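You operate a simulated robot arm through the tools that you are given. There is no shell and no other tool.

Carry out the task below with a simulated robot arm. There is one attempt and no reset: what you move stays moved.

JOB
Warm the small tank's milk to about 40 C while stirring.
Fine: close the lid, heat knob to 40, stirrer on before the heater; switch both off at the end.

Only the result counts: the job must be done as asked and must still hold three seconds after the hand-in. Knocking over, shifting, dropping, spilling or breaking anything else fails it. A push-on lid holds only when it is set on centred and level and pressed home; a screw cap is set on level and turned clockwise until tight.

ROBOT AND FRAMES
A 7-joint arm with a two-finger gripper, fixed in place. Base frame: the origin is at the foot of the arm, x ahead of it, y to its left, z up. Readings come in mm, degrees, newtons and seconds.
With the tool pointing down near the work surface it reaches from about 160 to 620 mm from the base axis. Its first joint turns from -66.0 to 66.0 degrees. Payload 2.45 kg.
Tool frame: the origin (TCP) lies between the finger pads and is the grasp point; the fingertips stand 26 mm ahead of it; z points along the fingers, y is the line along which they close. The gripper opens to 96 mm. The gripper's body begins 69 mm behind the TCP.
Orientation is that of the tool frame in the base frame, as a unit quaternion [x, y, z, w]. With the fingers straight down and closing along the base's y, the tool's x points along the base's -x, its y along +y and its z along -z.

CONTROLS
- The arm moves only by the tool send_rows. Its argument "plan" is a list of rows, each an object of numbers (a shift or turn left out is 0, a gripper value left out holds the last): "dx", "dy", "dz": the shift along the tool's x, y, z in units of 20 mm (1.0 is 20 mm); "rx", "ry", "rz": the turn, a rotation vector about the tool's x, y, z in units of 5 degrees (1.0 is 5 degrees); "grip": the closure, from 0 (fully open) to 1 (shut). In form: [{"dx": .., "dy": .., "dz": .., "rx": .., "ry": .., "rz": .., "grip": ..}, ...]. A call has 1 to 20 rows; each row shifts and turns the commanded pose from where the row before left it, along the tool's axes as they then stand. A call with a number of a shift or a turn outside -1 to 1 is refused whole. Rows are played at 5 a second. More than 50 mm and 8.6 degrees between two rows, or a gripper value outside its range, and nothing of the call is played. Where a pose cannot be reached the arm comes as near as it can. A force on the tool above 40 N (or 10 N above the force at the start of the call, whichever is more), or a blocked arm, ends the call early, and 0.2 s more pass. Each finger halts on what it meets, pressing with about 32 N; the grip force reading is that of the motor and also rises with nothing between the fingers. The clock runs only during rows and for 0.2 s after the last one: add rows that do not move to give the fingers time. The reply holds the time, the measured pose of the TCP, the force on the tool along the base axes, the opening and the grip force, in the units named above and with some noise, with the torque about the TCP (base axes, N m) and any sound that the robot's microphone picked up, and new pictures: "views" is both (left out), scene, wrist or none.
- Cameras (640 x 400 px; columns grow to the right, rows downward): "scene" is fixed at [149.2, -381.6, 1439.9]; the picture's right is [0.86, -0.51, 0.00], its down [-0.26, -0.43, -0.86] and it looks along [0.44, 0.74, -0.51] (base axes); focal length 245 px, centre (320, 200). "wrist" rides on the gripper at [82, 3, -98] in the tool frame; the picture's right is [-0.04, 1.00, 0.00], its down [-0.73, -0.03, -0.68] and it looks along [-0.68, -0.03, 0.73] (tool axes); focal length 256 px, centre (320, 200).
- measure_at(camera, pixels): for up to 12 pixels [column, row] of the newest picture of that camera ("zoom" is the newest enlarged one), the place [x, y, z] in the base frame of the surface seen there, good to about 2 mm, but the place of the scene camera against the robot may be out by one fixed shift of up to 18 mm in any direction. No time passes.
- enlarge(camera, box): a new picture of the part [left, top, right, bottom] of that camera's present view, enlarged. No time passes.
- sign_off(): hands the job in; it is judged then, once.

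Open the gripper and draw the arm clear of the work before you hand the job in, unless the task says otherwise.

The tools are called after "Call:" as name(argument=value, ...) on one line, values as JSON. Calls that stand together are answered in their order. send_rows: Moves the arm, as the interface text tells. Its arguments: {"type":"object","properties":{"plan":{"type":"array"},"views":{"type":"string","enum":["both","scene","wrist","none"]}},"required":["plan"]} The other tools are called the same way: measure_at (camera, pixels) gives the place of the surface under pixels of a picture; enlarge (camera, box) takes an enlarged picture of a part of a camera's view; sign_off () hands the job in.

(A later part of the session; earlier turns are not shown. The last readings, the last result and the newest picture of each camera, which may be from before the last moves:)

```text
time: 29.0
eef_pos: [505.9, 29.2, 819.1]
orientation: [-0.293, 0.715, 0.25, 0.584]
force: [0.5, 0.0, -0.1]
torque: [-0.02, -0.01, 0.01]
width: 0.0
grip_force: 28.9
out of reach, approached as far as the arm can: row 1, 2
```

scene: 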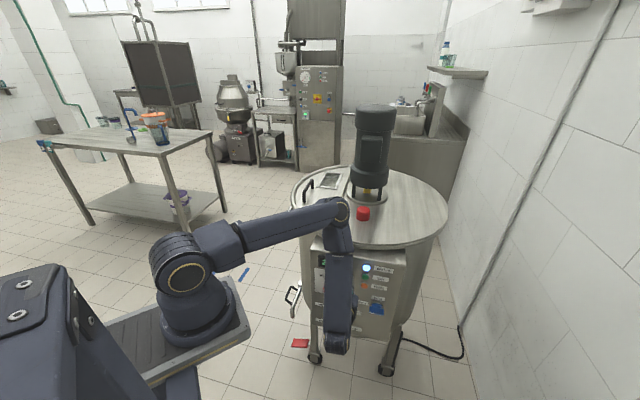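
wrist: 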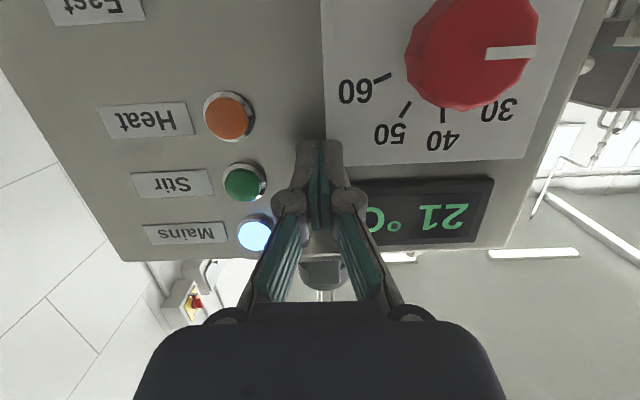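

Backing straight off is limited by arm folding; it slid sideways to d≈-337 but the contact is gone. I tilt back down toward 60° and retreat, then will lower first, where the arm is less folded.

Call:
send_rows(plan=[{"ry": 1, "dz": -0.3}, {"ry": 1, "dz": -0.3}, {"ry": 1, "dz": -0.3}, {"ry": 1, "dz": -0.5}, {"dx": 0.3, "dz": -0.5}, {"dx": 0.3, "dz": -0.5}, {}])

```text
time: 30.6
eef_pos: [469.9, -4.9, 830.0]
orientation: [-0.332, 0.805, 0.195, 0.452]
force: [-0.4, 0.0, -0.6]
torque: [0.02, 0.04, 0.03]
width: 0.0
grip_force: 28.1
```

scene: 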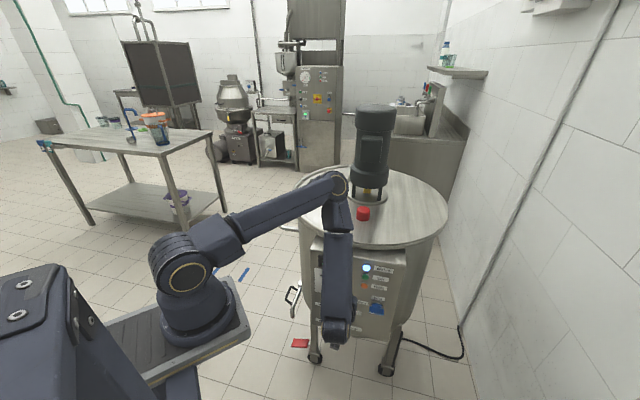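
wrist: 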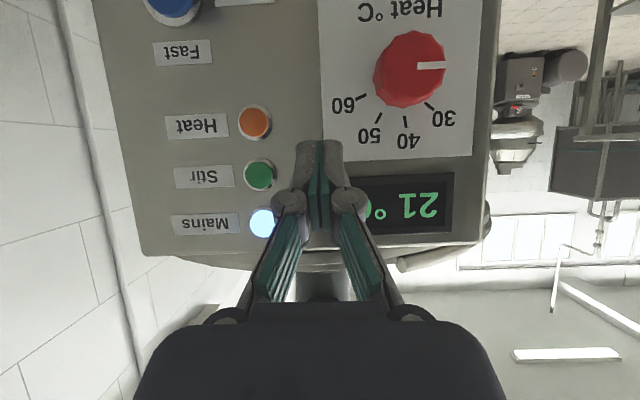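

No reach limits here (s≈329, d≈-336, z≈830, 60° tilt). I lower 100 mm and shift 60 mm toward the dial's column.

Call:
send_rows(plan=[{"dx": 0.866, "dz": 0.5, "dy": 0.6}, {"dx": 0.866, "dz": 0.5, "dy": 0.6}, {"dx": 0.866, "dz": 0.5, "dy": 0.6}, {"dx": 0.866, "dz": 0.5, "dy": 0.6}, {"dx": 0.866, "dz": 0.5, "dy": 0.6}, {}])

```text
time: 32.0
eef_pos: [425.1, 37.6, 726.9]
orientation: [-0.33, 0.805, 0.194, 0.453]
force: [0.2, 0.4, 0.3]
torque: [0.04, 0.01, 0.0]
width: 0.0
grip_force: 28.3
```

scene: 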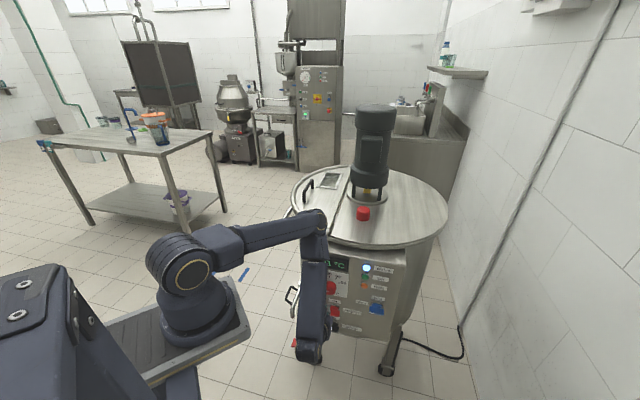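
wrist: 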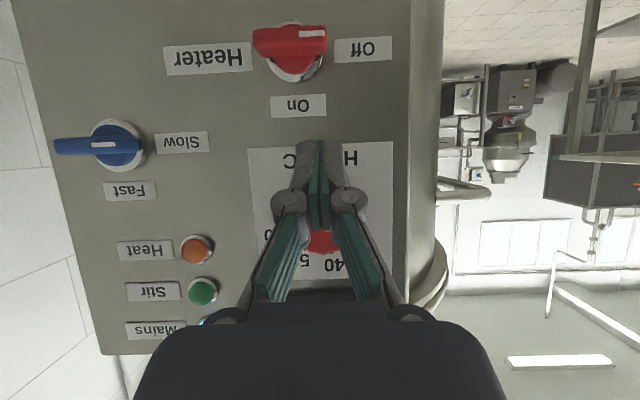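

All rows reached. The view now shows the heater switch (image (290,45)) with its mark at "Off". I tilt a few steps toward horizontal and watch for reach.

Call:
send_rows(plan=[{"ry": -1}, {"ry": -1}, {}], views="wrist")

Call:
send_rows(plan=[{"ry": -1}, {}], views="scene")

```text
time: 32.8
eef_pos: [443.0, 41.9, 723.0]
orientation: [-0.312, 0.764, 0.223, 0.519]
force: [0.9, -0.4, 0.5]
torque: [-0.01, -0.02, 0.01]
width: 0.0
grip_force: 28.8
out of reach, approached as far as the arm can: row 2
```

wrist: 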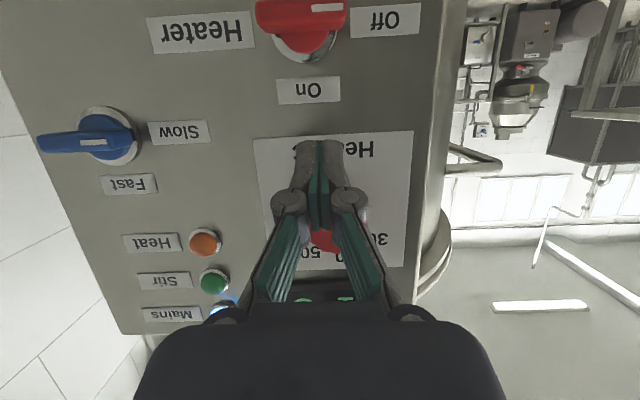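

```text
time: 33.4
eef_pos: [459.7, 44.7, 716.8]
orientation: [-0.302, 0.741, 0.236, 0.552]
force: [-0.9, 0.1, -0.4]
torque: [0.05, 0.01, 0.03]
width: 0.1
grip_force: 28.6
out of reach, approached as far as the arm can: row 1
```

scene: 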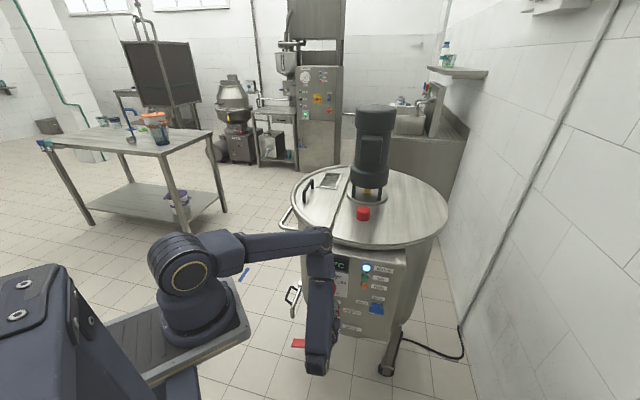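

At this height the tilt limit is about 70°; it should ease lower down. I undo one tilt step so the arm returns to its commanded place, then lower 60 mm in front of the heater switch at a safe stand-off.

Call:
send_rows(plan=[{"ry": 1}, {"ry": 1}, {"dx": 0.906, "dz": 0.423}, {"dx": 0.906, "dz": 0.423}, {"dx": 0.906, "dz": 0.423}, {"dx": 0.906, "dz": 0.423}, {}])

```text
time: 34.7
eef_pos: [456.1, 42.8, 652.4]
orientation: [-0.321, 0.785, 0.209, 0.488]
force: [-4.2, -4.3, 0.0]
torque: [-0.02, 0.04, 0.04]
width: 5.8
grip_force: 28.2
stopped in row 6: the force on the tool passed its limit at 78 N (the readings are from after the stop); the commanded pose is now the measured one
```

scene: 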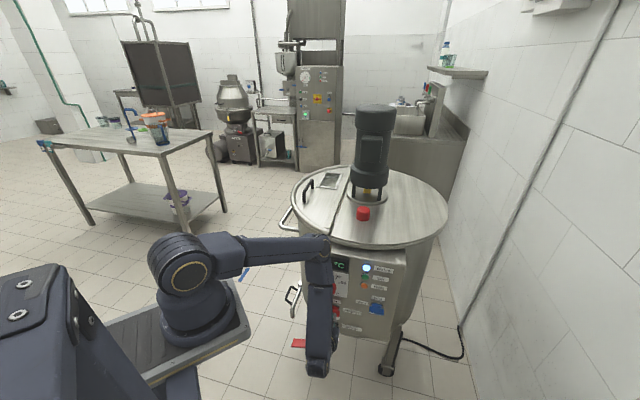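
wrist: 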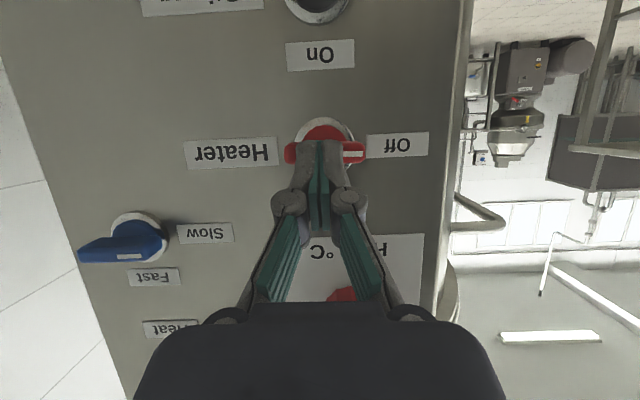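

The tip touched the front of the heater switch (TCP s≈353; the commanded pose had crept forward). The switch mark still shows Off at (355,152). I back off along the tool axis right away.

Call:
send_rows(plan=[{"dz": -0.5}, {"dz": -0.5}, {"dz": -0.5}, {}])

```text
time: 35.7
eef_pos: [438.3, 24.9, 666.0]
orientation: [-0.321, 0.784, 0.209, 0.489]
force: [-1.3, 0.2, -0.3]
torque: [0.0, -0.01, 0.0]
width: 0.0
grip_force: 28.7
```

scene: 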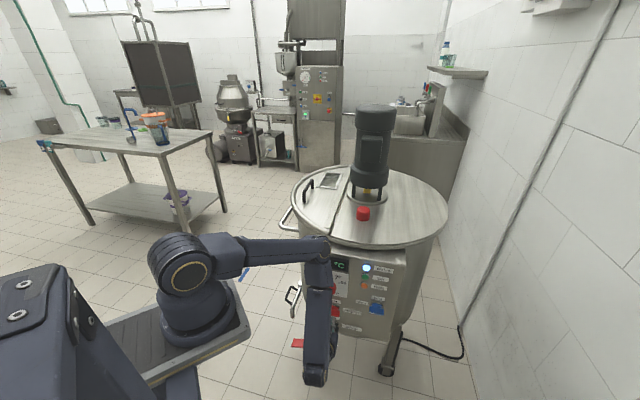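
wrist: 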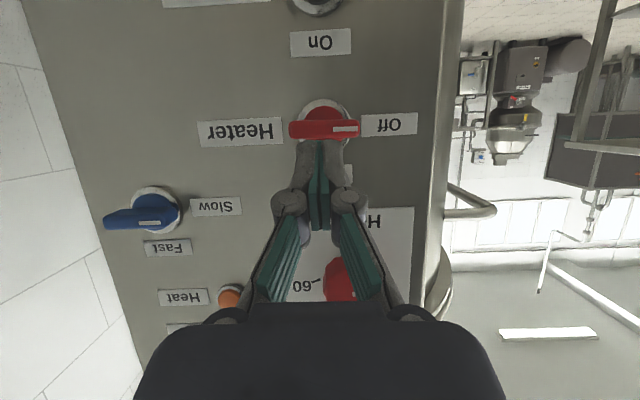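

Backed off to s≈327 without reach trouble. I measure the heater switch, its labels and check that the panel is where it was.

Call:
enlarge(camera="wrist", box=[190, 0, 450, 240])

Call:
measure_at(camera="wrist", pixels=[[323, 128], [292, 128], [356, 128], [345, 129], [325, 108], [388, 125], [320, 42], [242, 132], [150, 212], [110, 220], [320, 5], [180, 195]])

```text
1.67 times, centred on (320, 120) of wrist
```

zoom: 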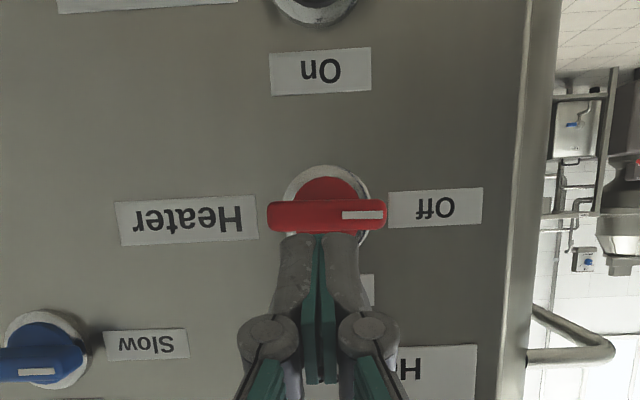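

```text
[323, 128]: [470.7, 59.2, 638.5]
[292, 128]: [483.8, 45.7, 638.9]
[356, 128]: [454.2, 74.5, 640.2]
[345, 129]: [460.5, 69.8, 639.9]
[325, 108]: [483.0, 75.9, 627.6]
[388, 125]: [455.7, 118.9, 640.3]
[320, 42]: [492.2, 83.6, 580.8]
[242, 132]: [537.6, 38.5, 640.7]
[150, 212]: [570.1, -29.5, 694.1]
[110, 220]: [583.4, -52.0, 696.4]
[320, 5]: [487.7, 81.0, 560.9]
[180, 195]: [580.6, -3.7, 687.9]
```

Heater switch: bar centre d≈-289, z≈640, about 44 mm long, front face s≈374, mark on the left (Off). I try a single tilt step here to see how far toward horizontal the arm can go at this height.

Call:
send_rows(plan=[{"ry": -1}, {}], views="none")

Call:
send_rows(plan=[{"ry": -1}, {}], views="none")

```text
time: 36.3
eef_pos: [439.3, 24.3, 665.1]
orientation: [-0.312, 0.761, 0.223, 0.523]
force: [-1.0, -1.1, 0.3]
torque: [0.03, 0.03, -0.04]
width: 0.0
grip_force: 29.1
```

```text
time: 36.9
eef_pos: [440.4, 23.8, 667.2]
orientation: [-0.3, 0.738, 0.236, 0.556]
force: [0.8, -1.1, -0.5]
torque: [-0.02, -0.01, 0.01]
width: 0.0
grip_force: 28.6
```

Both steps were reached (tilt about 75°). I continue step by step.

Call:
send_rows(plan=[{"ry": -1}, {}], views="none")

Call:
send_rows(plan=[{"ry": -1}, {}], views="wrist")

```text
time: 37.5
eef_pos: [456.4, 24.4, 664.0]
orientation: [-0.291, 0.714, 0.25, 0.585]
force: [-0.1, 0.5, 0.5]
torque: [-0.01, -0.01, -0.01]
width: 0.0
grip_force: 28.7
out of reach, approached as far as the arm can: row 1
```

```text
time: 38.1
eef_pos: [475.7, 25.6, 670.4]
orientation: [-0.279, 0.687, 0.263, 0.617]
force: [-0.8, 0.4, 0.6]
torque: [0.0, 0.0, 0.0]
width: 0.2
grip_force: 28.9
out of reach, approached as far as the arm can: row 1
```

wrist: 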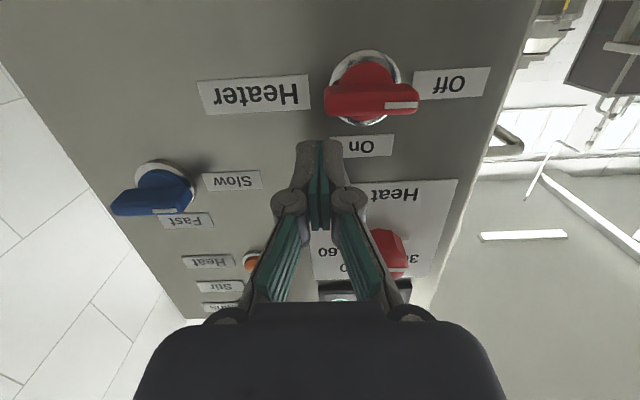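

The reachable tilt grows lower down (84° here at s≈354). I'll do the dial first: tilt back to about 60°, retreat, and rise to the dial's height with stand-off.

Call:
send_rows(plan=[{"ry": 1, "dz": -0.3}, {"ry": 1, "dz": -0.3}, {"ry": 1, "dz": -0.3}, {"ry": 1, "dz": -0.3}, {"ry": 1, "dz": -0.3}, {}], views="none")

```text
time: 39.5
eef_pos: [454.6, 5.9, 678.1]
orientation: [-0.33, 0.805, 0.195, 0.453]
force: [0.2, 0.2, 0.4]
torque: [-0.01, 0.01, 0.04]
width: 0.0
grip_force: 28.1
```

At s≈326, d≈-317, z≈678, tilt 60°. I rise to the dial height (z≈766), shift to d≈-274 and open the fingers to about 72 mm.

Call:
send_rows(plan=[{"dx": -0.762, "dz": -0.44, "dy": 0.43, "grip": 0.25}, {"dx": -0.762, "dz": -0.44, "dy": 0.43}, {"dx": -0.762, "dz": -0.44, "dy": 0.43}, {"dx": -0.762, "dz": -0.44, "dy": 0.43}, {"dx": -0.762, "dz": -0.44, "dy": 0.43}, {}])

```text
time: 40.9
eef_pos: [426.0, 36.7, 770.5]
orientation: [-0.33, 0.804, 0.196, 0.454]
force: [-0.7, 0.5, 0.7]
torque: [0.0, 0.01, 0.04]
width: 72.0
grip_force: 0.1
```

scene: 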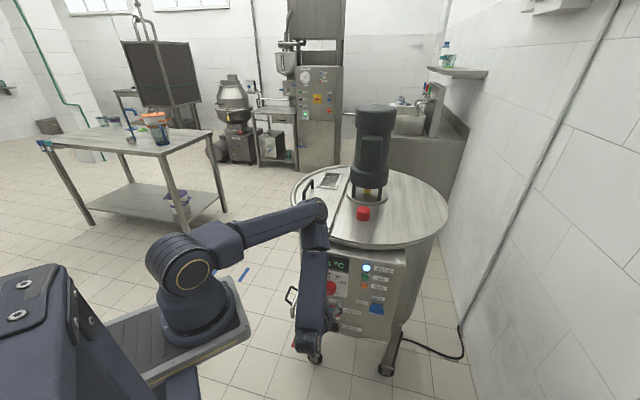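
wrist: 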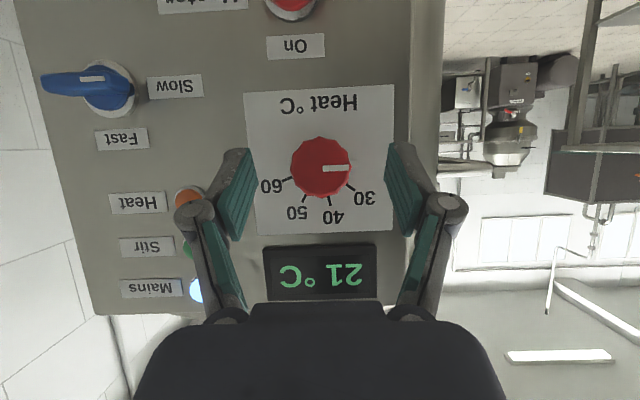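

The dial is nicely between the open fingers, centre about (321,168). I measure the knob face, pointer and ticks again from here.

Call:
enlarge(camera="wrist", box=[240, 90, 400, 240])

Call:
measure_at(camera="wrist", pixels=[[321, 168], [295, 168], [347, 168], [321, 145], [321, 190], [328, 169], [347, 168], [287, 180], [305, 197], [329, 201], [350, 187], [365, 110]])

```text
2.67 times, centred on (320, 165) of wrist
```

zoom: 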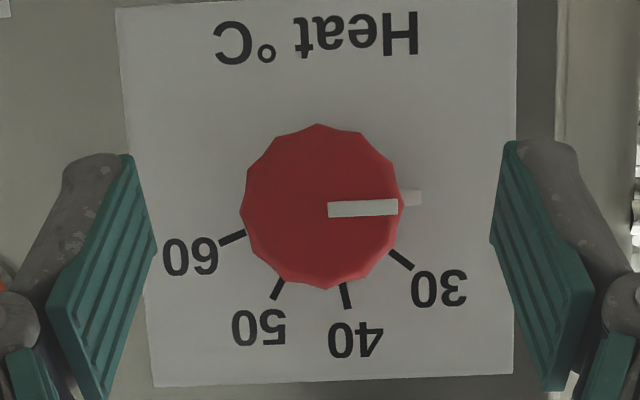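

```text
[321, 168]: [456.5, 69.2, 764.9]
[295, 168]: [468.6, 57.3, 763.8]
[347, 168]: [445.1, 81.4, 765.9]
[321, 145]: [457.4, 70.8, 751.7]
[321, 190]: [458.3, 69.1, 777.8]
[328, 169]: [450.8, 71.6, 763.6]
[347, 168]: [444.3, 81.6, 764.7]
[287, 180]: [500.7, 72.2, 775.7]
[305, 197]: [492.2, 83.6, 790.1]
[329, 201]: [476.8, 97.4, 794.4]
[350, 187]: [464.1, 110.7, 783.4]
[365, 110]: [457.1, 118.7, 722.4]
```

The dial centre is (456.5,69.2,764.5); ticks sit at about -52° (30), -11° (40), 30° (50), 69° (60), with the pointer at -90°, so +80° clockwise is right. I advance 41 mm onto the knob with open fingers.

Call:
send_rows(plan=[{"dx": -0.2, "dz": 0.48, "dy": 0.02}, {"dx": -0.2, "dz": 0.48, "dy": 0.02}, {"dx": -0.2, "dz": 0.48, "dy": 0.02}, {"dx": -0.19, "dz": 0.48, "dy": 0.01}, {}])

```text
time: 42.1
eef_pos: [452.5, 67.4, 763.7]
orientation: [-0.329, 0.804, 0.194, 0.456]
force: [0.8, 0.4, -0.4]
torque: [-0.01, 0.01, -0.03]
width: 72.4
grip_force: 0.1
```

scene: 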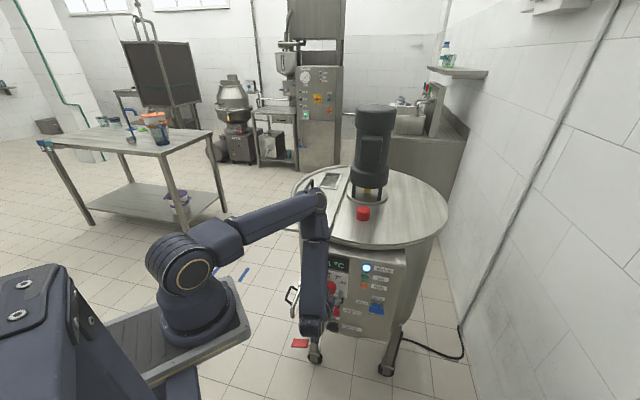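
wrist: 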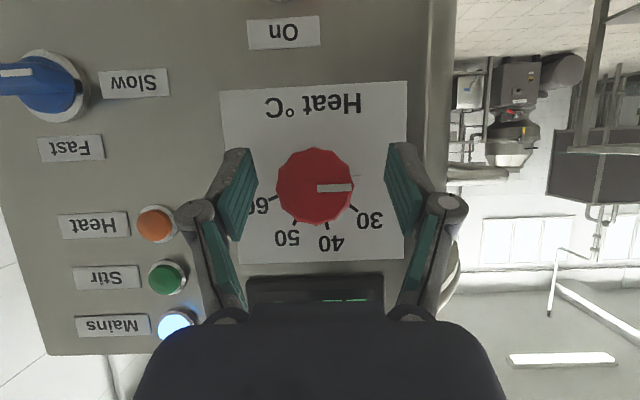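

TCP is at s≈368, d≈-272, z≈764 around the knob. I try one more tilt step to bring the tool axis nearer to the knob axis.

Call:
send_rows(plan=[{"ry": -0.5, "dy": -0.07}, {"ry": -0.5}, {}], views="none")

```text
time: 42.9
eef_pos: [453.0, 65.6, 762.0]
orientation: [-0.321, 0.783, 0.21, 0.489]
force: [0.2, -0.4, -0.7]
torque: [-0.04, 0.03, 0.01]
width: 72.1
grip_force: 0.0
```

Reached with no complaint (tilt about 64°). One more step.

Call:
send_rows(plan=[{"ry": -0.5}, {"ry": -0.5}, {}], views="none")

Call:
send_rows(plan=[{"ry": -0.5}, {}], views="wrist")

```text
time: 43.7
eef_pos: [455.3, 65.5, 762.4]
orientation: [-0.312, 0.761, 0.223, 0.523]
force: [0.0, -0.1, -1.1]
torque: [-0.02, 0.0, -0.01]
width: 72.1
grip_force: 0.2
```

```text
time: 44.3
eef_pos: [460.7, 67.8, 760.3]
orientation: [-0.306, 0.751, 0.23, 0.538]
force: [-1.1, 0.1, -0.3]
torque: [0.01, -0.06, -0.01]
width: 71.9
grip_force: 0.1
out of reach, approached as far as the arm can: row 1
```

wrist: 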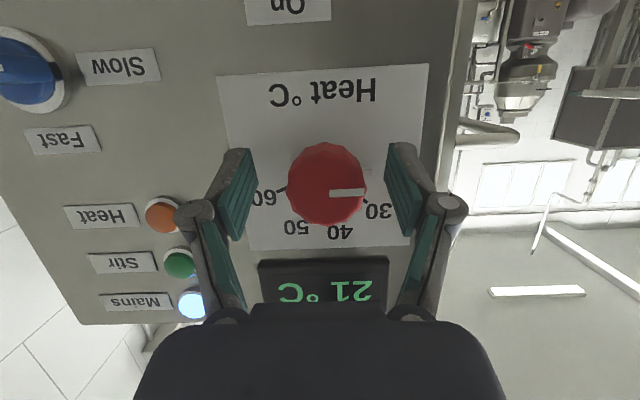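

70° tilt is reachable here, a bit more drifts. I go back half a step, recentre on the knob (s≈369, d≈-274, z≈764.5) and close the fingers on it.

Call:
send_rows(plan=[{"ry": 0.5, "dx": -0.117, "dz": -0.29, "dy": 0.195}, {}, {"grip": 1}, {}, {}, {}, {}])

```text
time: 45.9
eef_pos: [454.1, 64.4, 764.6]
orientation: [-0.311, 0.762, 0.222, 0.523]
force: [9.1, -10.6, 1.3]
torque: [-0.39, 0.4, -0.35]
width: 40.8
grip_force: 45.1
```

scene: 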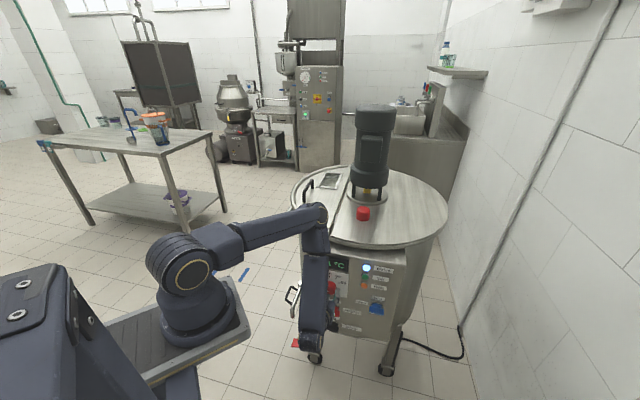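
wrist: 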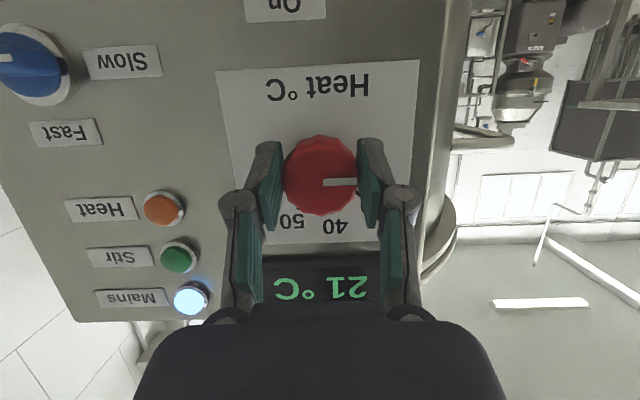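

The knob is held at 40.8 mm width with about 14 N sideways load; I shift 2 mm in -y to relieve it and turn 40° clockwise about the knob axis (rx -0.342, rz +0.94 per 5°).

Call:
send_rows(plan=[{"dy": -0.1}, {"rx": -0.342, "rz": 0.94}, {"rx": -0.342, "rz": 0.94}, {"rx": -0.342, "rz": 0.94}, {"rx": -0.342, "rz": 0.94}, {}])

```text
time: 47.3
eef_pos: [453.6, 66.2, 763.3]
orientation: [-0.214, 0.787, 0.352, 0.459]
force: [-27.9, -10.7, 12.2]
torque: [0.62, -0.63, 0.25]
width: 40.7
grip_force: 45.1
```

scene: 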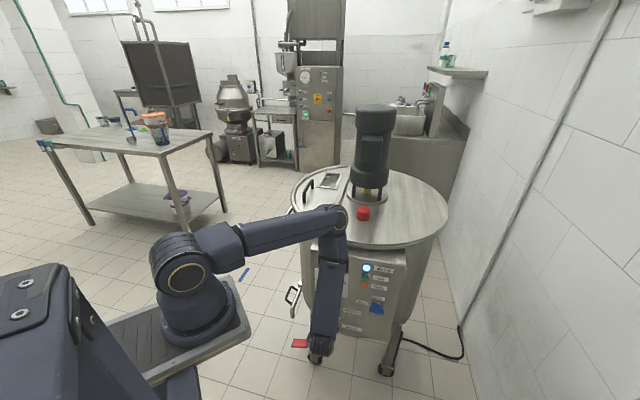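
wrist: 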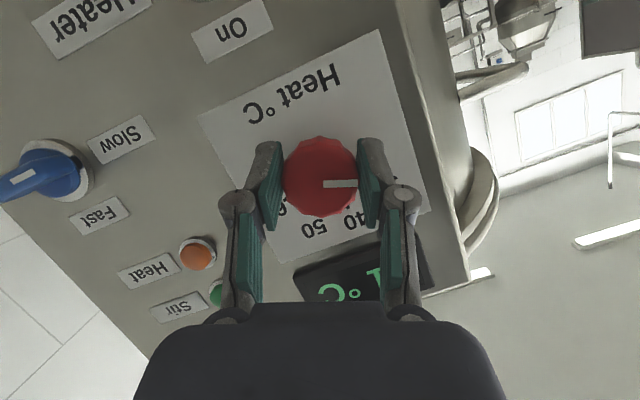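

The knob follows the gripper (pointer stays aligned with the fingers while the plate turns 20°). I relieve about 2 mm of axial push and 1 mm sideways, then turn another 20°.

Call:
send_rows(plan=[{"dy": 0.05, "dx": 0.03, "dz": -0.085}, {"rx": -0.35, "rz": 0.935}, {"rx": -0.35, "rz": 0.935}, {"rx": -0.35, "rz": 0.935}, {"rx": -0.35, "rz": 0.935}, {}])

```text
time: 48.7
eef_pos: [454.2, 66.6, 763.9]
orientation: [-0.112, 0.788, 0.47, 0.382]
force: [7.3, 34.0, -14.6]
torque: [-0.24, 0.23, 0.39]
width: 40.5
grip_force: 44.8
```

scene: 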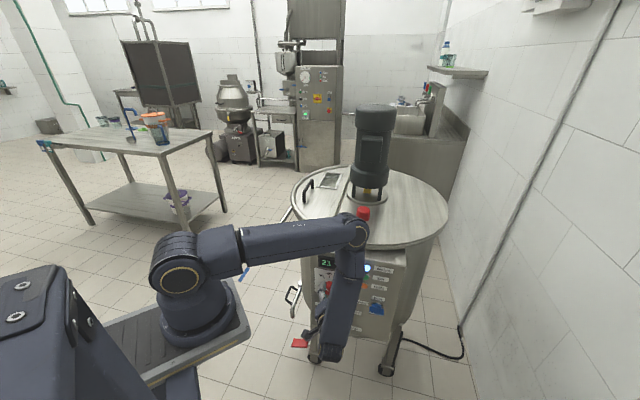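
wrist: 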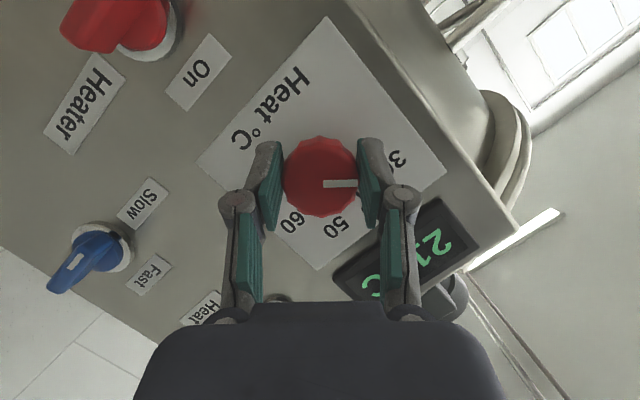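

40° done with the pointer following. The load is now about 29 N pulling in, so I give back 1 mm axially and 0.8 mm in-plane, then turn another 20°.

Call:
send_rows(plan=[{"dx": 0.02, "dz": 0.06, "dy": 0.01}, {"rx": -0.35, "rz": 0.935}, {"rx": -0.35, "rz": 0.935}, {}], views="none")

```text
time: 49.7
eef_pos: [453.2, 67.3, 763.8]
orientation: [-0.057, 0.78, 0.523, 0.339]
force: [8.6, 31.7, -9.0]
torque: [-0.03, 0.03, 0.23]
width: 40.9
grip_force: 45.0
```

Still about 28 N inward pull; I give 1.5 mm more axially and 0.8 mm in-plane, and continue 10°.

Call:
send_rows(plan=[{"dx": 0.011, "dz": 0.084}, {"rx": -0.35, "rz": 0.935}, {"rx": -0.35, "rz": 0.935}, {}], views="wrist")

```text
time: 50.7
eef_pos: [454.5, 65.9, 764.4]
orientation: [-0.003, 0.766, 0.572, 0.294]
force: [-16.1, 8.6, 20.4]
torque: [0.68, -0.7, -0.65]
width: 40.5
grip_force: 44.6
```

wrist: 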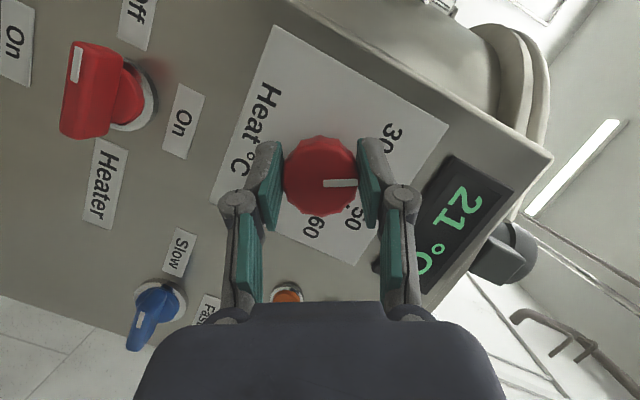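

60° turned; load is now about 26 N along +y, so I shift 1 mm in +y and turn 10° more.

Call:
send_rows(plan=[{"dy": 0.06}, {"rx": -0.35, "rz": 0.935}, {"rx": -0.35, "rz": 0.935}, {}], views="none")

```text
time: 51.7
eef_pos: [453.3, 66.3, 764.3]
orientation: [0.05, 0.747, 0.615, 0.247]
force: [-6.6, -7.6, 13.8]
torque: [0.08, -0.03, 1.11]
width: 40.7
grip_force: 44.9
```

Load is small now. I turn the last 10° to reach 80° in total and look.

Call:
send_rows(plan=[{"rx": -0.35, "rz": 0.935}, {"rx": -0.35, "rz": 0.935}, {}])

Call:
enlarge(camera="wrist", box=[220, 40, 480, 280])

```text
time: 52.5
eef_pos: [453.9, 66.4, 765.7]
orientation: [0.105, 0.72, 0.657, 0.198]
force: [-17.5, -24.1, 20.3]
torque: [0.42, -0.42, 0.2]
width: 41.0
grip_force: 44.8
```

scene: 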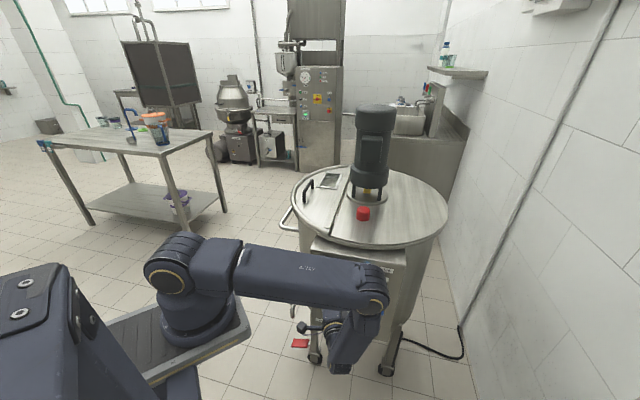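
wrist: 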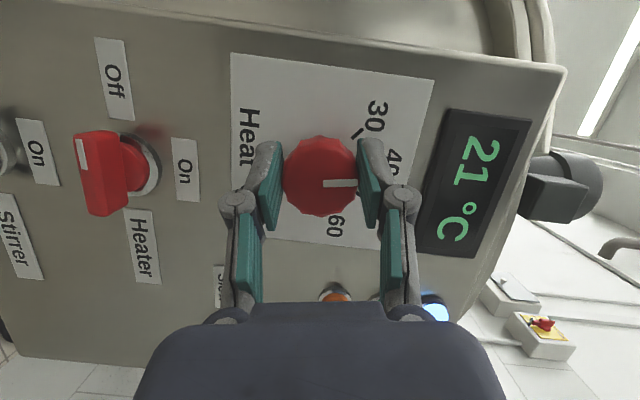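

```text
1.67 times, centred on (350, 160) of wrist
```

zoom: 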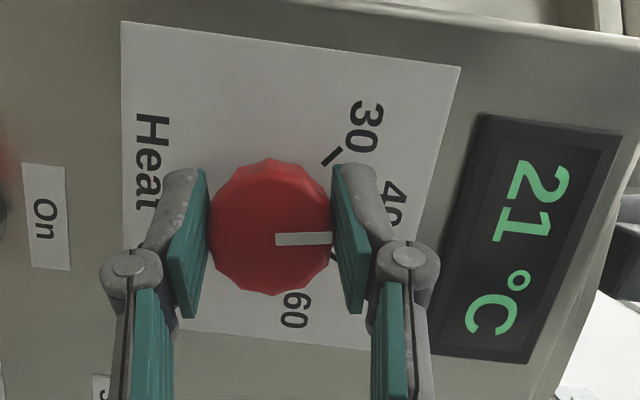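

The tool has rolled 80° and the pointer moved with it; the 40 tick is hidden behind the finger. I measure the pointer and the visible ticks to confirm.

Call:
measure_at(camera="wrist", pixels=[[326, 183], [340, 183], [354, 183], [320, 177], [357, 132], [398, 162], [336, 225], [290, 177], [348, 177], [320, 140], [320, 212], [376, 115]])

```text
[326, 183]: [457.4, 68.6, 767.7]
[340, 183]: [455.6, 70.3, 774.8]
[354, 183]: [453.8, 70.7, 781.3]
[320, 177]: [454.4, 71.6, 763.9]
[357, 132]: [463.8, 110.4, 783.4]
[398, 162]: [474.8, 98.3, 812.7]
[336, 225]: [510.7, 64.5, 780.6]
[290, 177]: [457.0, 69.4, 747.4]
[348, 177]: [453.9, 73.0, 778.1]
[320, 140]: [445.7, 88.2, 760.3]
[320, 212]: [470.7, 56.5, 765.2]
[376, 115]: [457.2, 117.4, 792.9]
```

Pointer end sits at about -10° from the top, matching the 40 label (-9°) and tick (-11°). I release the knob and back off in steps.

Call:
send_rows(plan=[{"grip": 0.25}, {}, {}, {}], views="none")

Call:
send_rows(plan=[{"dx": 0.175, "dz": -0.4675}, {"dx": 0.175, "dz": -0.4675}, {}])

```text
time: 53.5
eef_pos: [453.8, 66.9, 766.1]
orientation: [0.102, 0.721, 0.656, 0.198]
force: [0.0, 0.5, 0.0]
torque: [-0.01, 0.0, 0.02]
width: 72.2
grip_force: 0.1
```

```text
time: 54.3
eef_pos: [440.6, 52.8, 765.2]
orientation: [0.103, 0.721, 0.656, 0.198]
force: [0.2, 0.3, -0.3]
torque: [0.03, 0.02, 0.0]
width: 72.1
grip_force: 0.0
```

scene: 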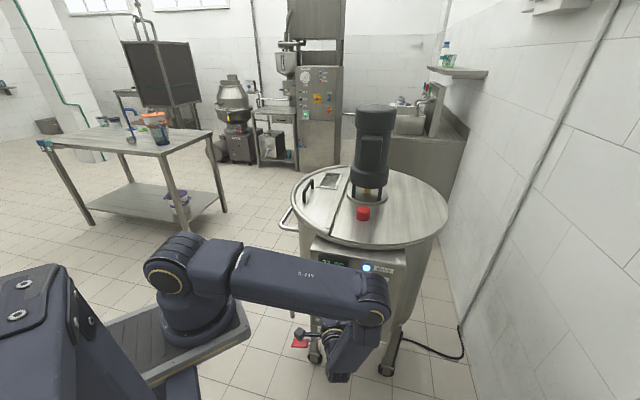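
wrist: 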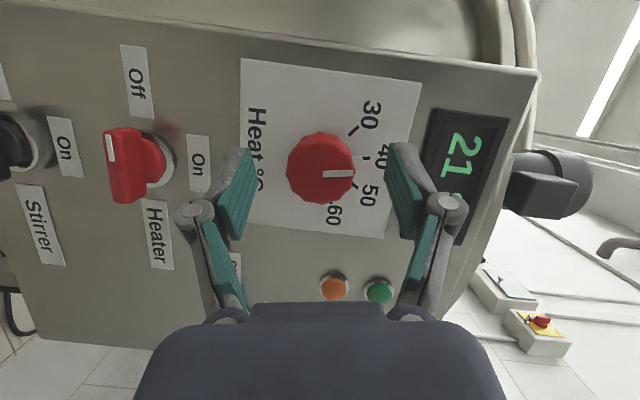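

Now the dial is visible again; I enlarge and measure pointer versus ticks.

Call:
enlarge(camera="wrist", box=[260, 90, 420, 240])

Call:
measure_at(camera="zoom", pixels=[[285, 215], [310, 214], [335, 213], [355, 212], [272, 208], [196, 208], [358, 208], [275, 120], [275, 300], [388, 113], [430, 175], [408, 258]])

```text
2.67 times, centred on (340, 165) of wrist
```

zoom: 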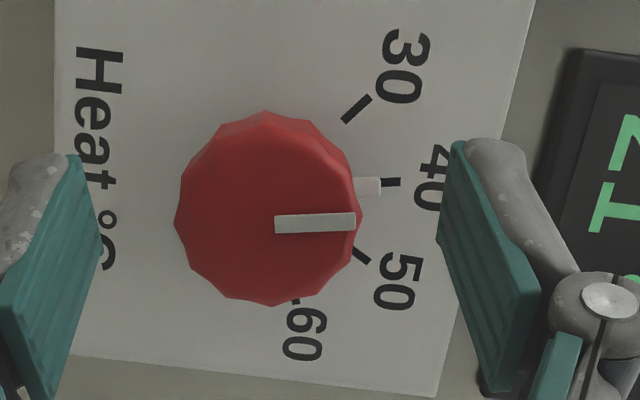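

```text
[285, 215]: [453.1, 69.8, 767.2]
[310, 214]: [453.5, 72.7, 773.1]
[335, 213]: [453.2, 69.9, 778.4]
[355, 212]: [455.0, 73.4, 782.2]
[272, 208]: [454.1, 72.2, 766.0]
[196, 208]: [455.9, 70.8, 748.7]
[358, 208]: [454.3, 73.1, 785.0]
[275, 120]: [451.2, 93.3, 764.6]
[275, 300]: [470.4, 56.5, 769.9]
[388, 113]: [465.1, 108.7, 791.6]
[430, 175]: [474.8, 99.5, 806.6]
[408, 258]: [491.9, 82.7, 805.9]
```

The knob's base marker sits right at the 40 tick ((368,187) vs tick (390,182) in the zoom), so the dial is at 40. Now I close the fingers, retreat to about s=325 and go down 80 mm on the way to the switches.

Call:
send_rows(plan=[{"dx": 0.21, "dz": -0.56, "grip": 1}, {"dx": 0.21, "dz": -0.56}, {"dy": -0.988, "dx": 0.146, "dz": 0.055}, {"dy": -0.988, "dx": 0.146, "dz": 0.055}, {"dy": -0.988, "dx": 0.146, "dz": 0.055}, {"dy": -0.988, "dx": 0.146, "dz": 0.055}, {}])

```text
time: 55.9
eef_pos: [423.0, 33.6, 685.8]
orientation: [0.103, 0.721, 0.656, 0.197]
force: [0.2, 0.2, 0.5]
torque: [0.01, -0.01, -0.01]
width: 0.1
grip_force: 28.5
```

scene: 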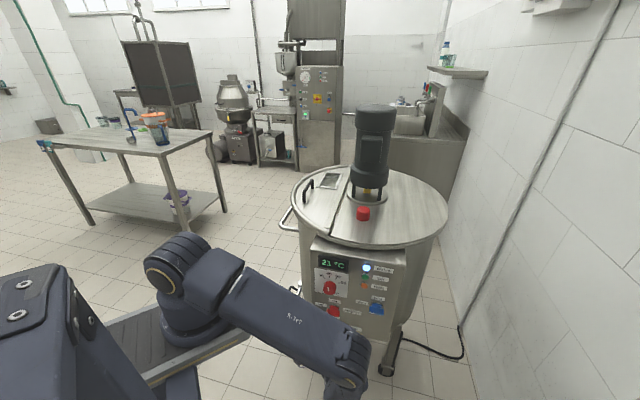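
wrist: 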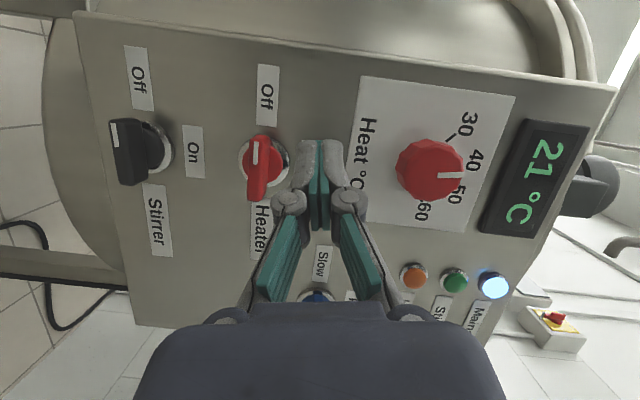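

The scene camera now sees the whole panel. I check the dial there and measure the stirrer and heater switches from the wrist view.

Call:
enlarge(camera="scene", box=[300, 240, 410, 340])

Call:
enlarge(camera="wrist", box=[80, 30, 300, 260])

Call:
measure_at(camera="wrist", pixels=[[117, 124], [124, 152], [131, 183], [112, 152], [136, 152], [155, 148], [138, 80], [192, 150], [258, 170], [256, 145], [258, 195], [267, 95]])

```text
4.00 times, centred on (355, 290) of scene
```

zoom: 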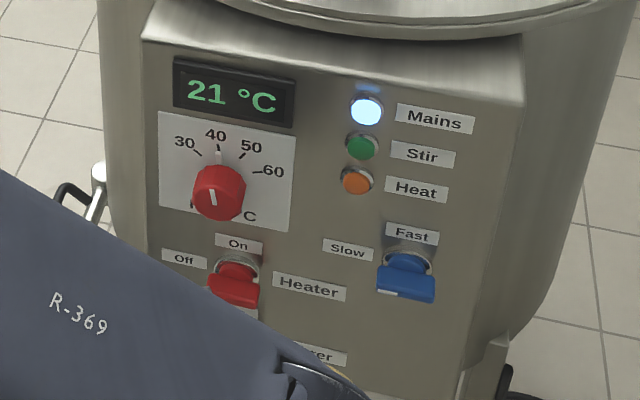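

```text
1.74 times, centred on (190, 145) of wrist
```

zoom: 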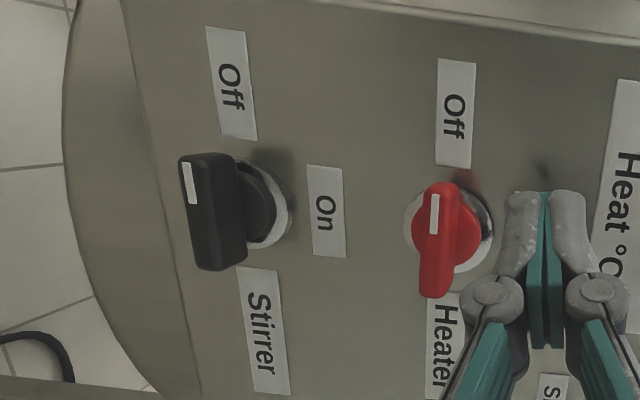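

```text
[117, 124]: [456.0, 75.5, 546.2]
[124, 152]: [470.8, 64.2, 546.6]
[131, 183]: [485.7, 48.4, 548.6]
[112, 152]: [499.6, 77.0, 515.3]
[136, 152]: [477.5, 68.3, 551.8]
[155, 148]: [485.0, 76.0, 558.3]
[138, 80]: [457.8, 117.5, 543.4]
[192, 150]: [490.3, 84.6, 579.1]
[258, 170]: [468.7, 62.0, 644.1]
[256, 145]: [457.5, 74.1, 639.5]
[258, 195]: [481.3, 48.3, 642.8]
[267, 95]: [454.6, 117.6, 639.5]
```

The scene zoom confirms the dial at 40, display 21 °C, Heat and Stir lamps off. Stirrer switch: centre d≈-289, z≈545, front s≈377, mark left (Off). I roll the tool back to 0° (hand from above) at stand-off, half the way first.

Call:
send_rows(plan=[{"rx": 0.35, "rz": -0.935}, {"rx": 0.35, "rz": -0.935}, {"rx": 0.35, "rz": -0.935}, {"rx": 0.35, "rz": -0.935}, {"rx": 0.35, "rz": -0.935}, {"rx": 0.35, "rz": -0.935}, {"rx": 0.35, "rz": -0.935}, {"rx": 0.35, "rz": -0.935}, {}], views="scene")

```text
time: 57.9
eef_pos: [422.9, 35.9, 684.7]
orientation: [-0.111, 0.789, 0.467, 0.384]
force: [-0.6, -0.3, 0.1]
torque: [0.03, -0.03, 0.04]
width: 0.2
grip_force: 28.1
```

scene: 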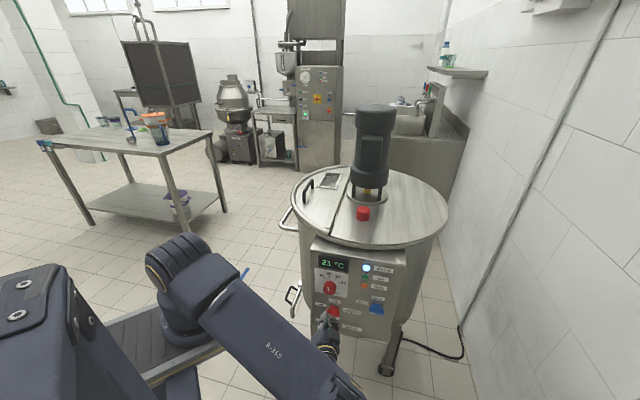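

Reached, with roll about 40°; the hand is visible at scene (328,335). I continue the other half.

Call:
send_rows(plan=[{"rx": 0.35, "rz": -0.935}, {"rx": 0.35, "rz": -0.935}, {"rx": 0.35, "rz": -0.935}, {"rx": 0.35, "rz": -0.935}, {}], views="none")

Call:
send_rows(plan=[{"rx": 0.35, "rz": -0.935}, {"rx": 0.35, "rz": -0.935}, {"rx": 0.35, "rz": -0.935}, {"rx": 0.35, "rz": -0.935}, {}])

```text
time: 59.1
eef_pos: [438.1, 22.5, 677.7]
orientation: [-0.214, 0.787, 0.354, 0.458]
force: [0.3, -0.4, -0.1]
torque: [0.01, -0.02, -0.02]
width: 0.0
grip_force: 28.5
out of reach, approached as far as the arm can: row 4
```

```text
time: 60.3
eef_pos: [521.8, -29.6, 635.3]
orientation: [-0.312, 0.761, 0.226, 0.521]
force: [-0.2, 0.0, 0.2]
torque: [0.01, -0.01, -0.01]
width: 0.0
grip_force: 28.6
out of reach, approached as far as the arm can: row 1, 2, 3, 4
```

scene: 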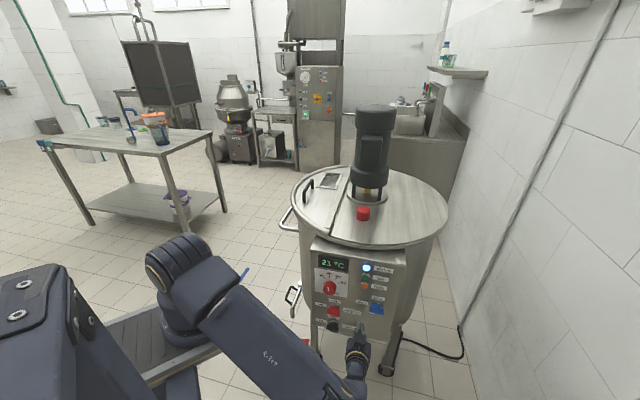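
wrist: 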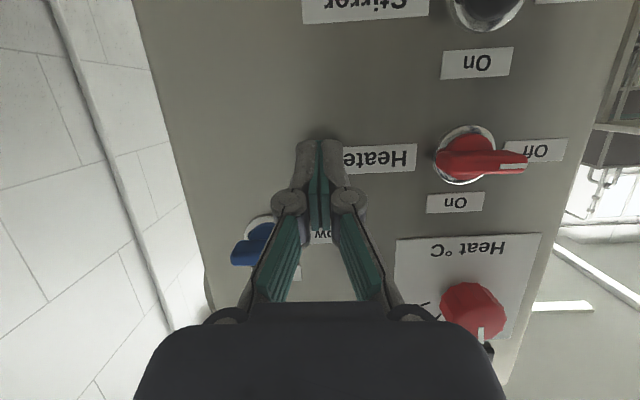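

In this elbow-out posture the roll-0 pose drifted to the right (d≈-390, z≈635), without touching anything. I retreat a little and lower step by step, checking reach.

Call:
send_rows(plan=[{"dx": 0.175, "dz": -0.4675}, {"dx": 0.94, "dz": 0.34}, {"dx": 0.94, "dz": 0.34}, {}])

```text
time: 61.3
eef_pos: [519.9, -42.7, 596.6]
orientation: [-0.311, 0.763, 0.225, 0.521]
force: [0.2, -0.4, 0.5]
torque: [0.03, -0.02, -0.02]
width: 0.0
grip_force: 28.8
out of reach, approached as far as the arm can: row 1, 3
```

scene: 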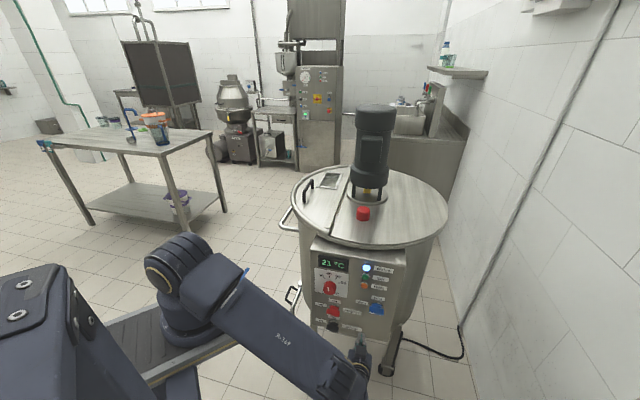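
wrist: 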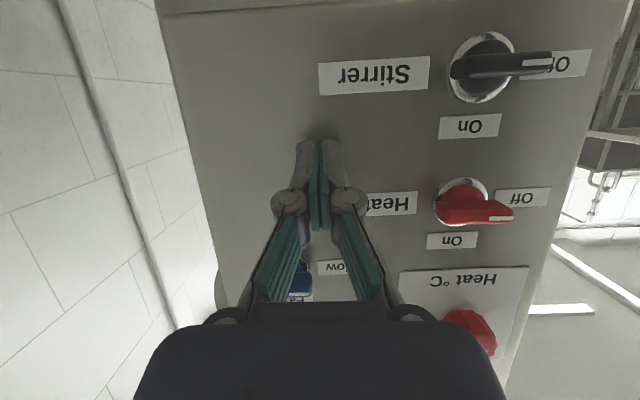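

At s≈337, d≈-398, z≈597. I try moving left toward the stirrer (+d) in small steps.

Call:
send_rows(plan=[{"dy": 1}, {"dy": 1}, {}], views="none")

```text
time: 62.1
eef_pos: [505.7, -34.9, 613.2]
orientation: [-0.312, 0.762, 0.226, 0.521]
force: [-0.5, 0.5, -0.1]
torque: [0.0, -0.02, -0.01]
width: 0.1
grip_force: 28.3
out of reach, approached as far as the arm can: row 1, 2
```

This posture (elbow low on the right) blocks leftward motion at roll 0. I measure the arm's links to understand the posture.

Call:
send_rows(plan=[{}])

Call:
enlarge(camera="scene", box=[130, 220, 420, 400])

Call:
measure_at(camera="zoom", pixels=[[60, 110], [150, 110], [180, 150], [250, 200], [350, 290], [430, 360], [460, 350], [490, 350], [500, 330], [505, 290], [510, 270], [440, 330]])

```text
time: 62.5
eef_pos: [508.2, -35.3, 613.7]
orientation: [-0.31, 0.762, 0.225, 0.522]
force: [0.3, -0.2, -0.6]
torque: [-0.02, -0.02, 0.0]
width: 0.0
grip_force: 28.6
```

scene: 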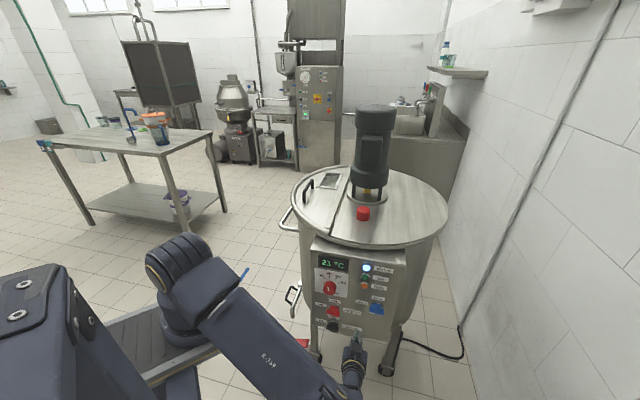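
wrist: 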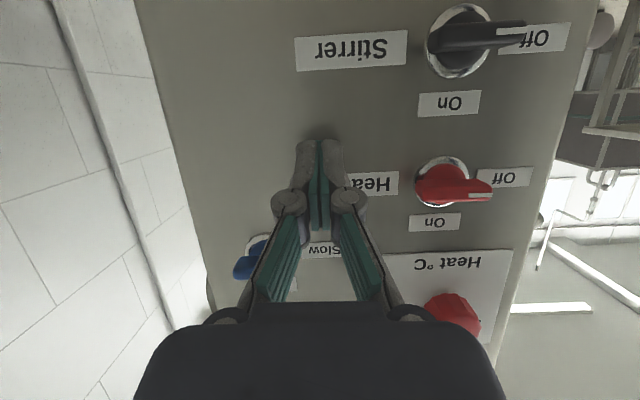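

```text
2.21 times, centred on (275, 310) of scene
```

zoom: 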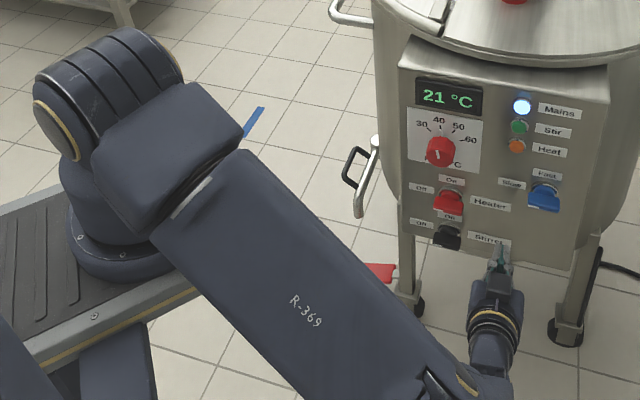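

```text
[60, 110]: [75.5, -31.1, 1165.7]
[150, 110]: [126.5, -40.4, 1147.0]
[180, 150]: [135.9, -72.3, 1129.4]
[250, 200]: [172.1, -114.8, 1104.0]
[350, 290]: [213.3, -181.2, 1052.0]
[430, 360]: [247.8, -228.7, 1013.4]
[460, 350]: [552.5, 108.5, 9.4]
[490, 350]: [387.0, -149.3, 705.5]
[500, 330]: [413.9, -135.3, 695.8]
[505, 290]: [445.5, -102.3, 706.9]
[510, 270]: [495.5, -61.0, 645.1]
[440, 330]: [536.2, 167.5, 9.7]
```

The upper arm now points to azimuth about -55° (near the first joint's limit), which explains the block. I'll reduce the tilt to about 45°, which suffices for pushing the switch bars, and see if leftward motion frees up.

Call:
send_rows(plan=[{"ry": 1, "dz": -0.3}, {"ry": 1, "dz": -0.3}, {"ry": 1, "dz": -0.3}, {"ry": 1, "dz": -0.3}, {"ry": 1, "dz": -0.3}, {}], views="scene")

```text
time: 63.9
eef_pos: [501.8, -58.5, 622.3]
orientation: [-0.352, 0.857, 0.152, 0.344]
force: [0.0, -0.6, -0.3]
torque: [0.02, -0.05, 0.02]
width: 0.1
grip_force: 28.0
out of reach, approached as far as the arm can: row 1, 2, 4
```

scene: 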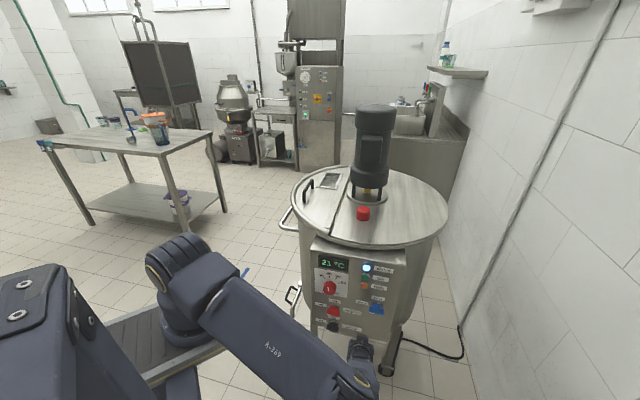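

Tilt is now about 44° at d≈-396, z≈622. I try moving left again.

Call:
send_rows(plan=[{"dy": 1}, {"dy": 1}, {}], views="none")

```text
time: 64.7
eef_pos: [501.7, -45.5, 610.4]
orientation: [-0.352, 0.857, 0.153, 0.345]
force: [-0.1, -0.1, 0.3]
torque: [-0.03, -0.01, 0.03]
width: 0.0
grip_force: 28.3
out of reach, approached as far as the arm can: row 1, 2
```

Still blocked, likely a wrist-joint limit in this posture. I test turning the hand about its own axis (+90°) in place, away from the suspected limit; it's clear of the panel here (s≈322).

Call:
send_rows(plan=[{"rz": 1, "dz": -0.3}, {"rz": 1, "dz": -0.3}, {"rz": 1}, {"rz": 1}, {"rz": 1}, {"rz": 1}, {"rz": 1}, {"rz": 1}, {"rz": 1}, {"rz": 1}, {"rz": 1}, {"rz": 1}, {"rz": 1}, {"rz": 1}, {"rz": 1}, {"rz": 1}, {"rz": 1}, {"rz": 1}, {}])

```text
time: 68.7
eef_pos: [496.0, -51.0, 620.7]
orientation: [0.358, 0.854, 0.35, 0.138]
force: [-0.7, -0.7, -0.3]
torque: [0.0, 0.01, -0.04]
width: 0.1
grip_force: 28.3
```

scene: 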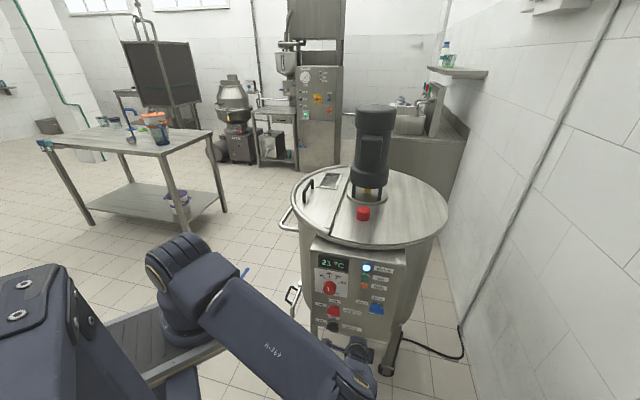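
wrist: 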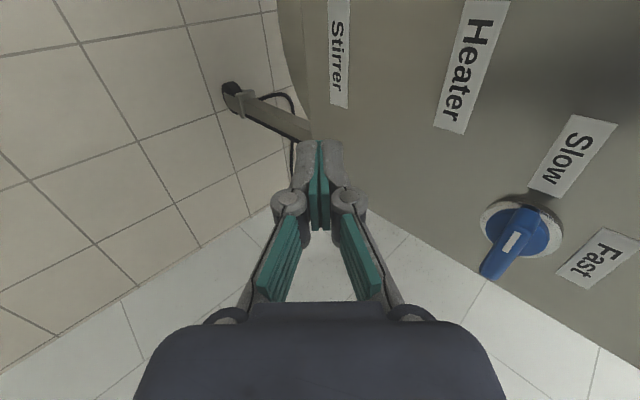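

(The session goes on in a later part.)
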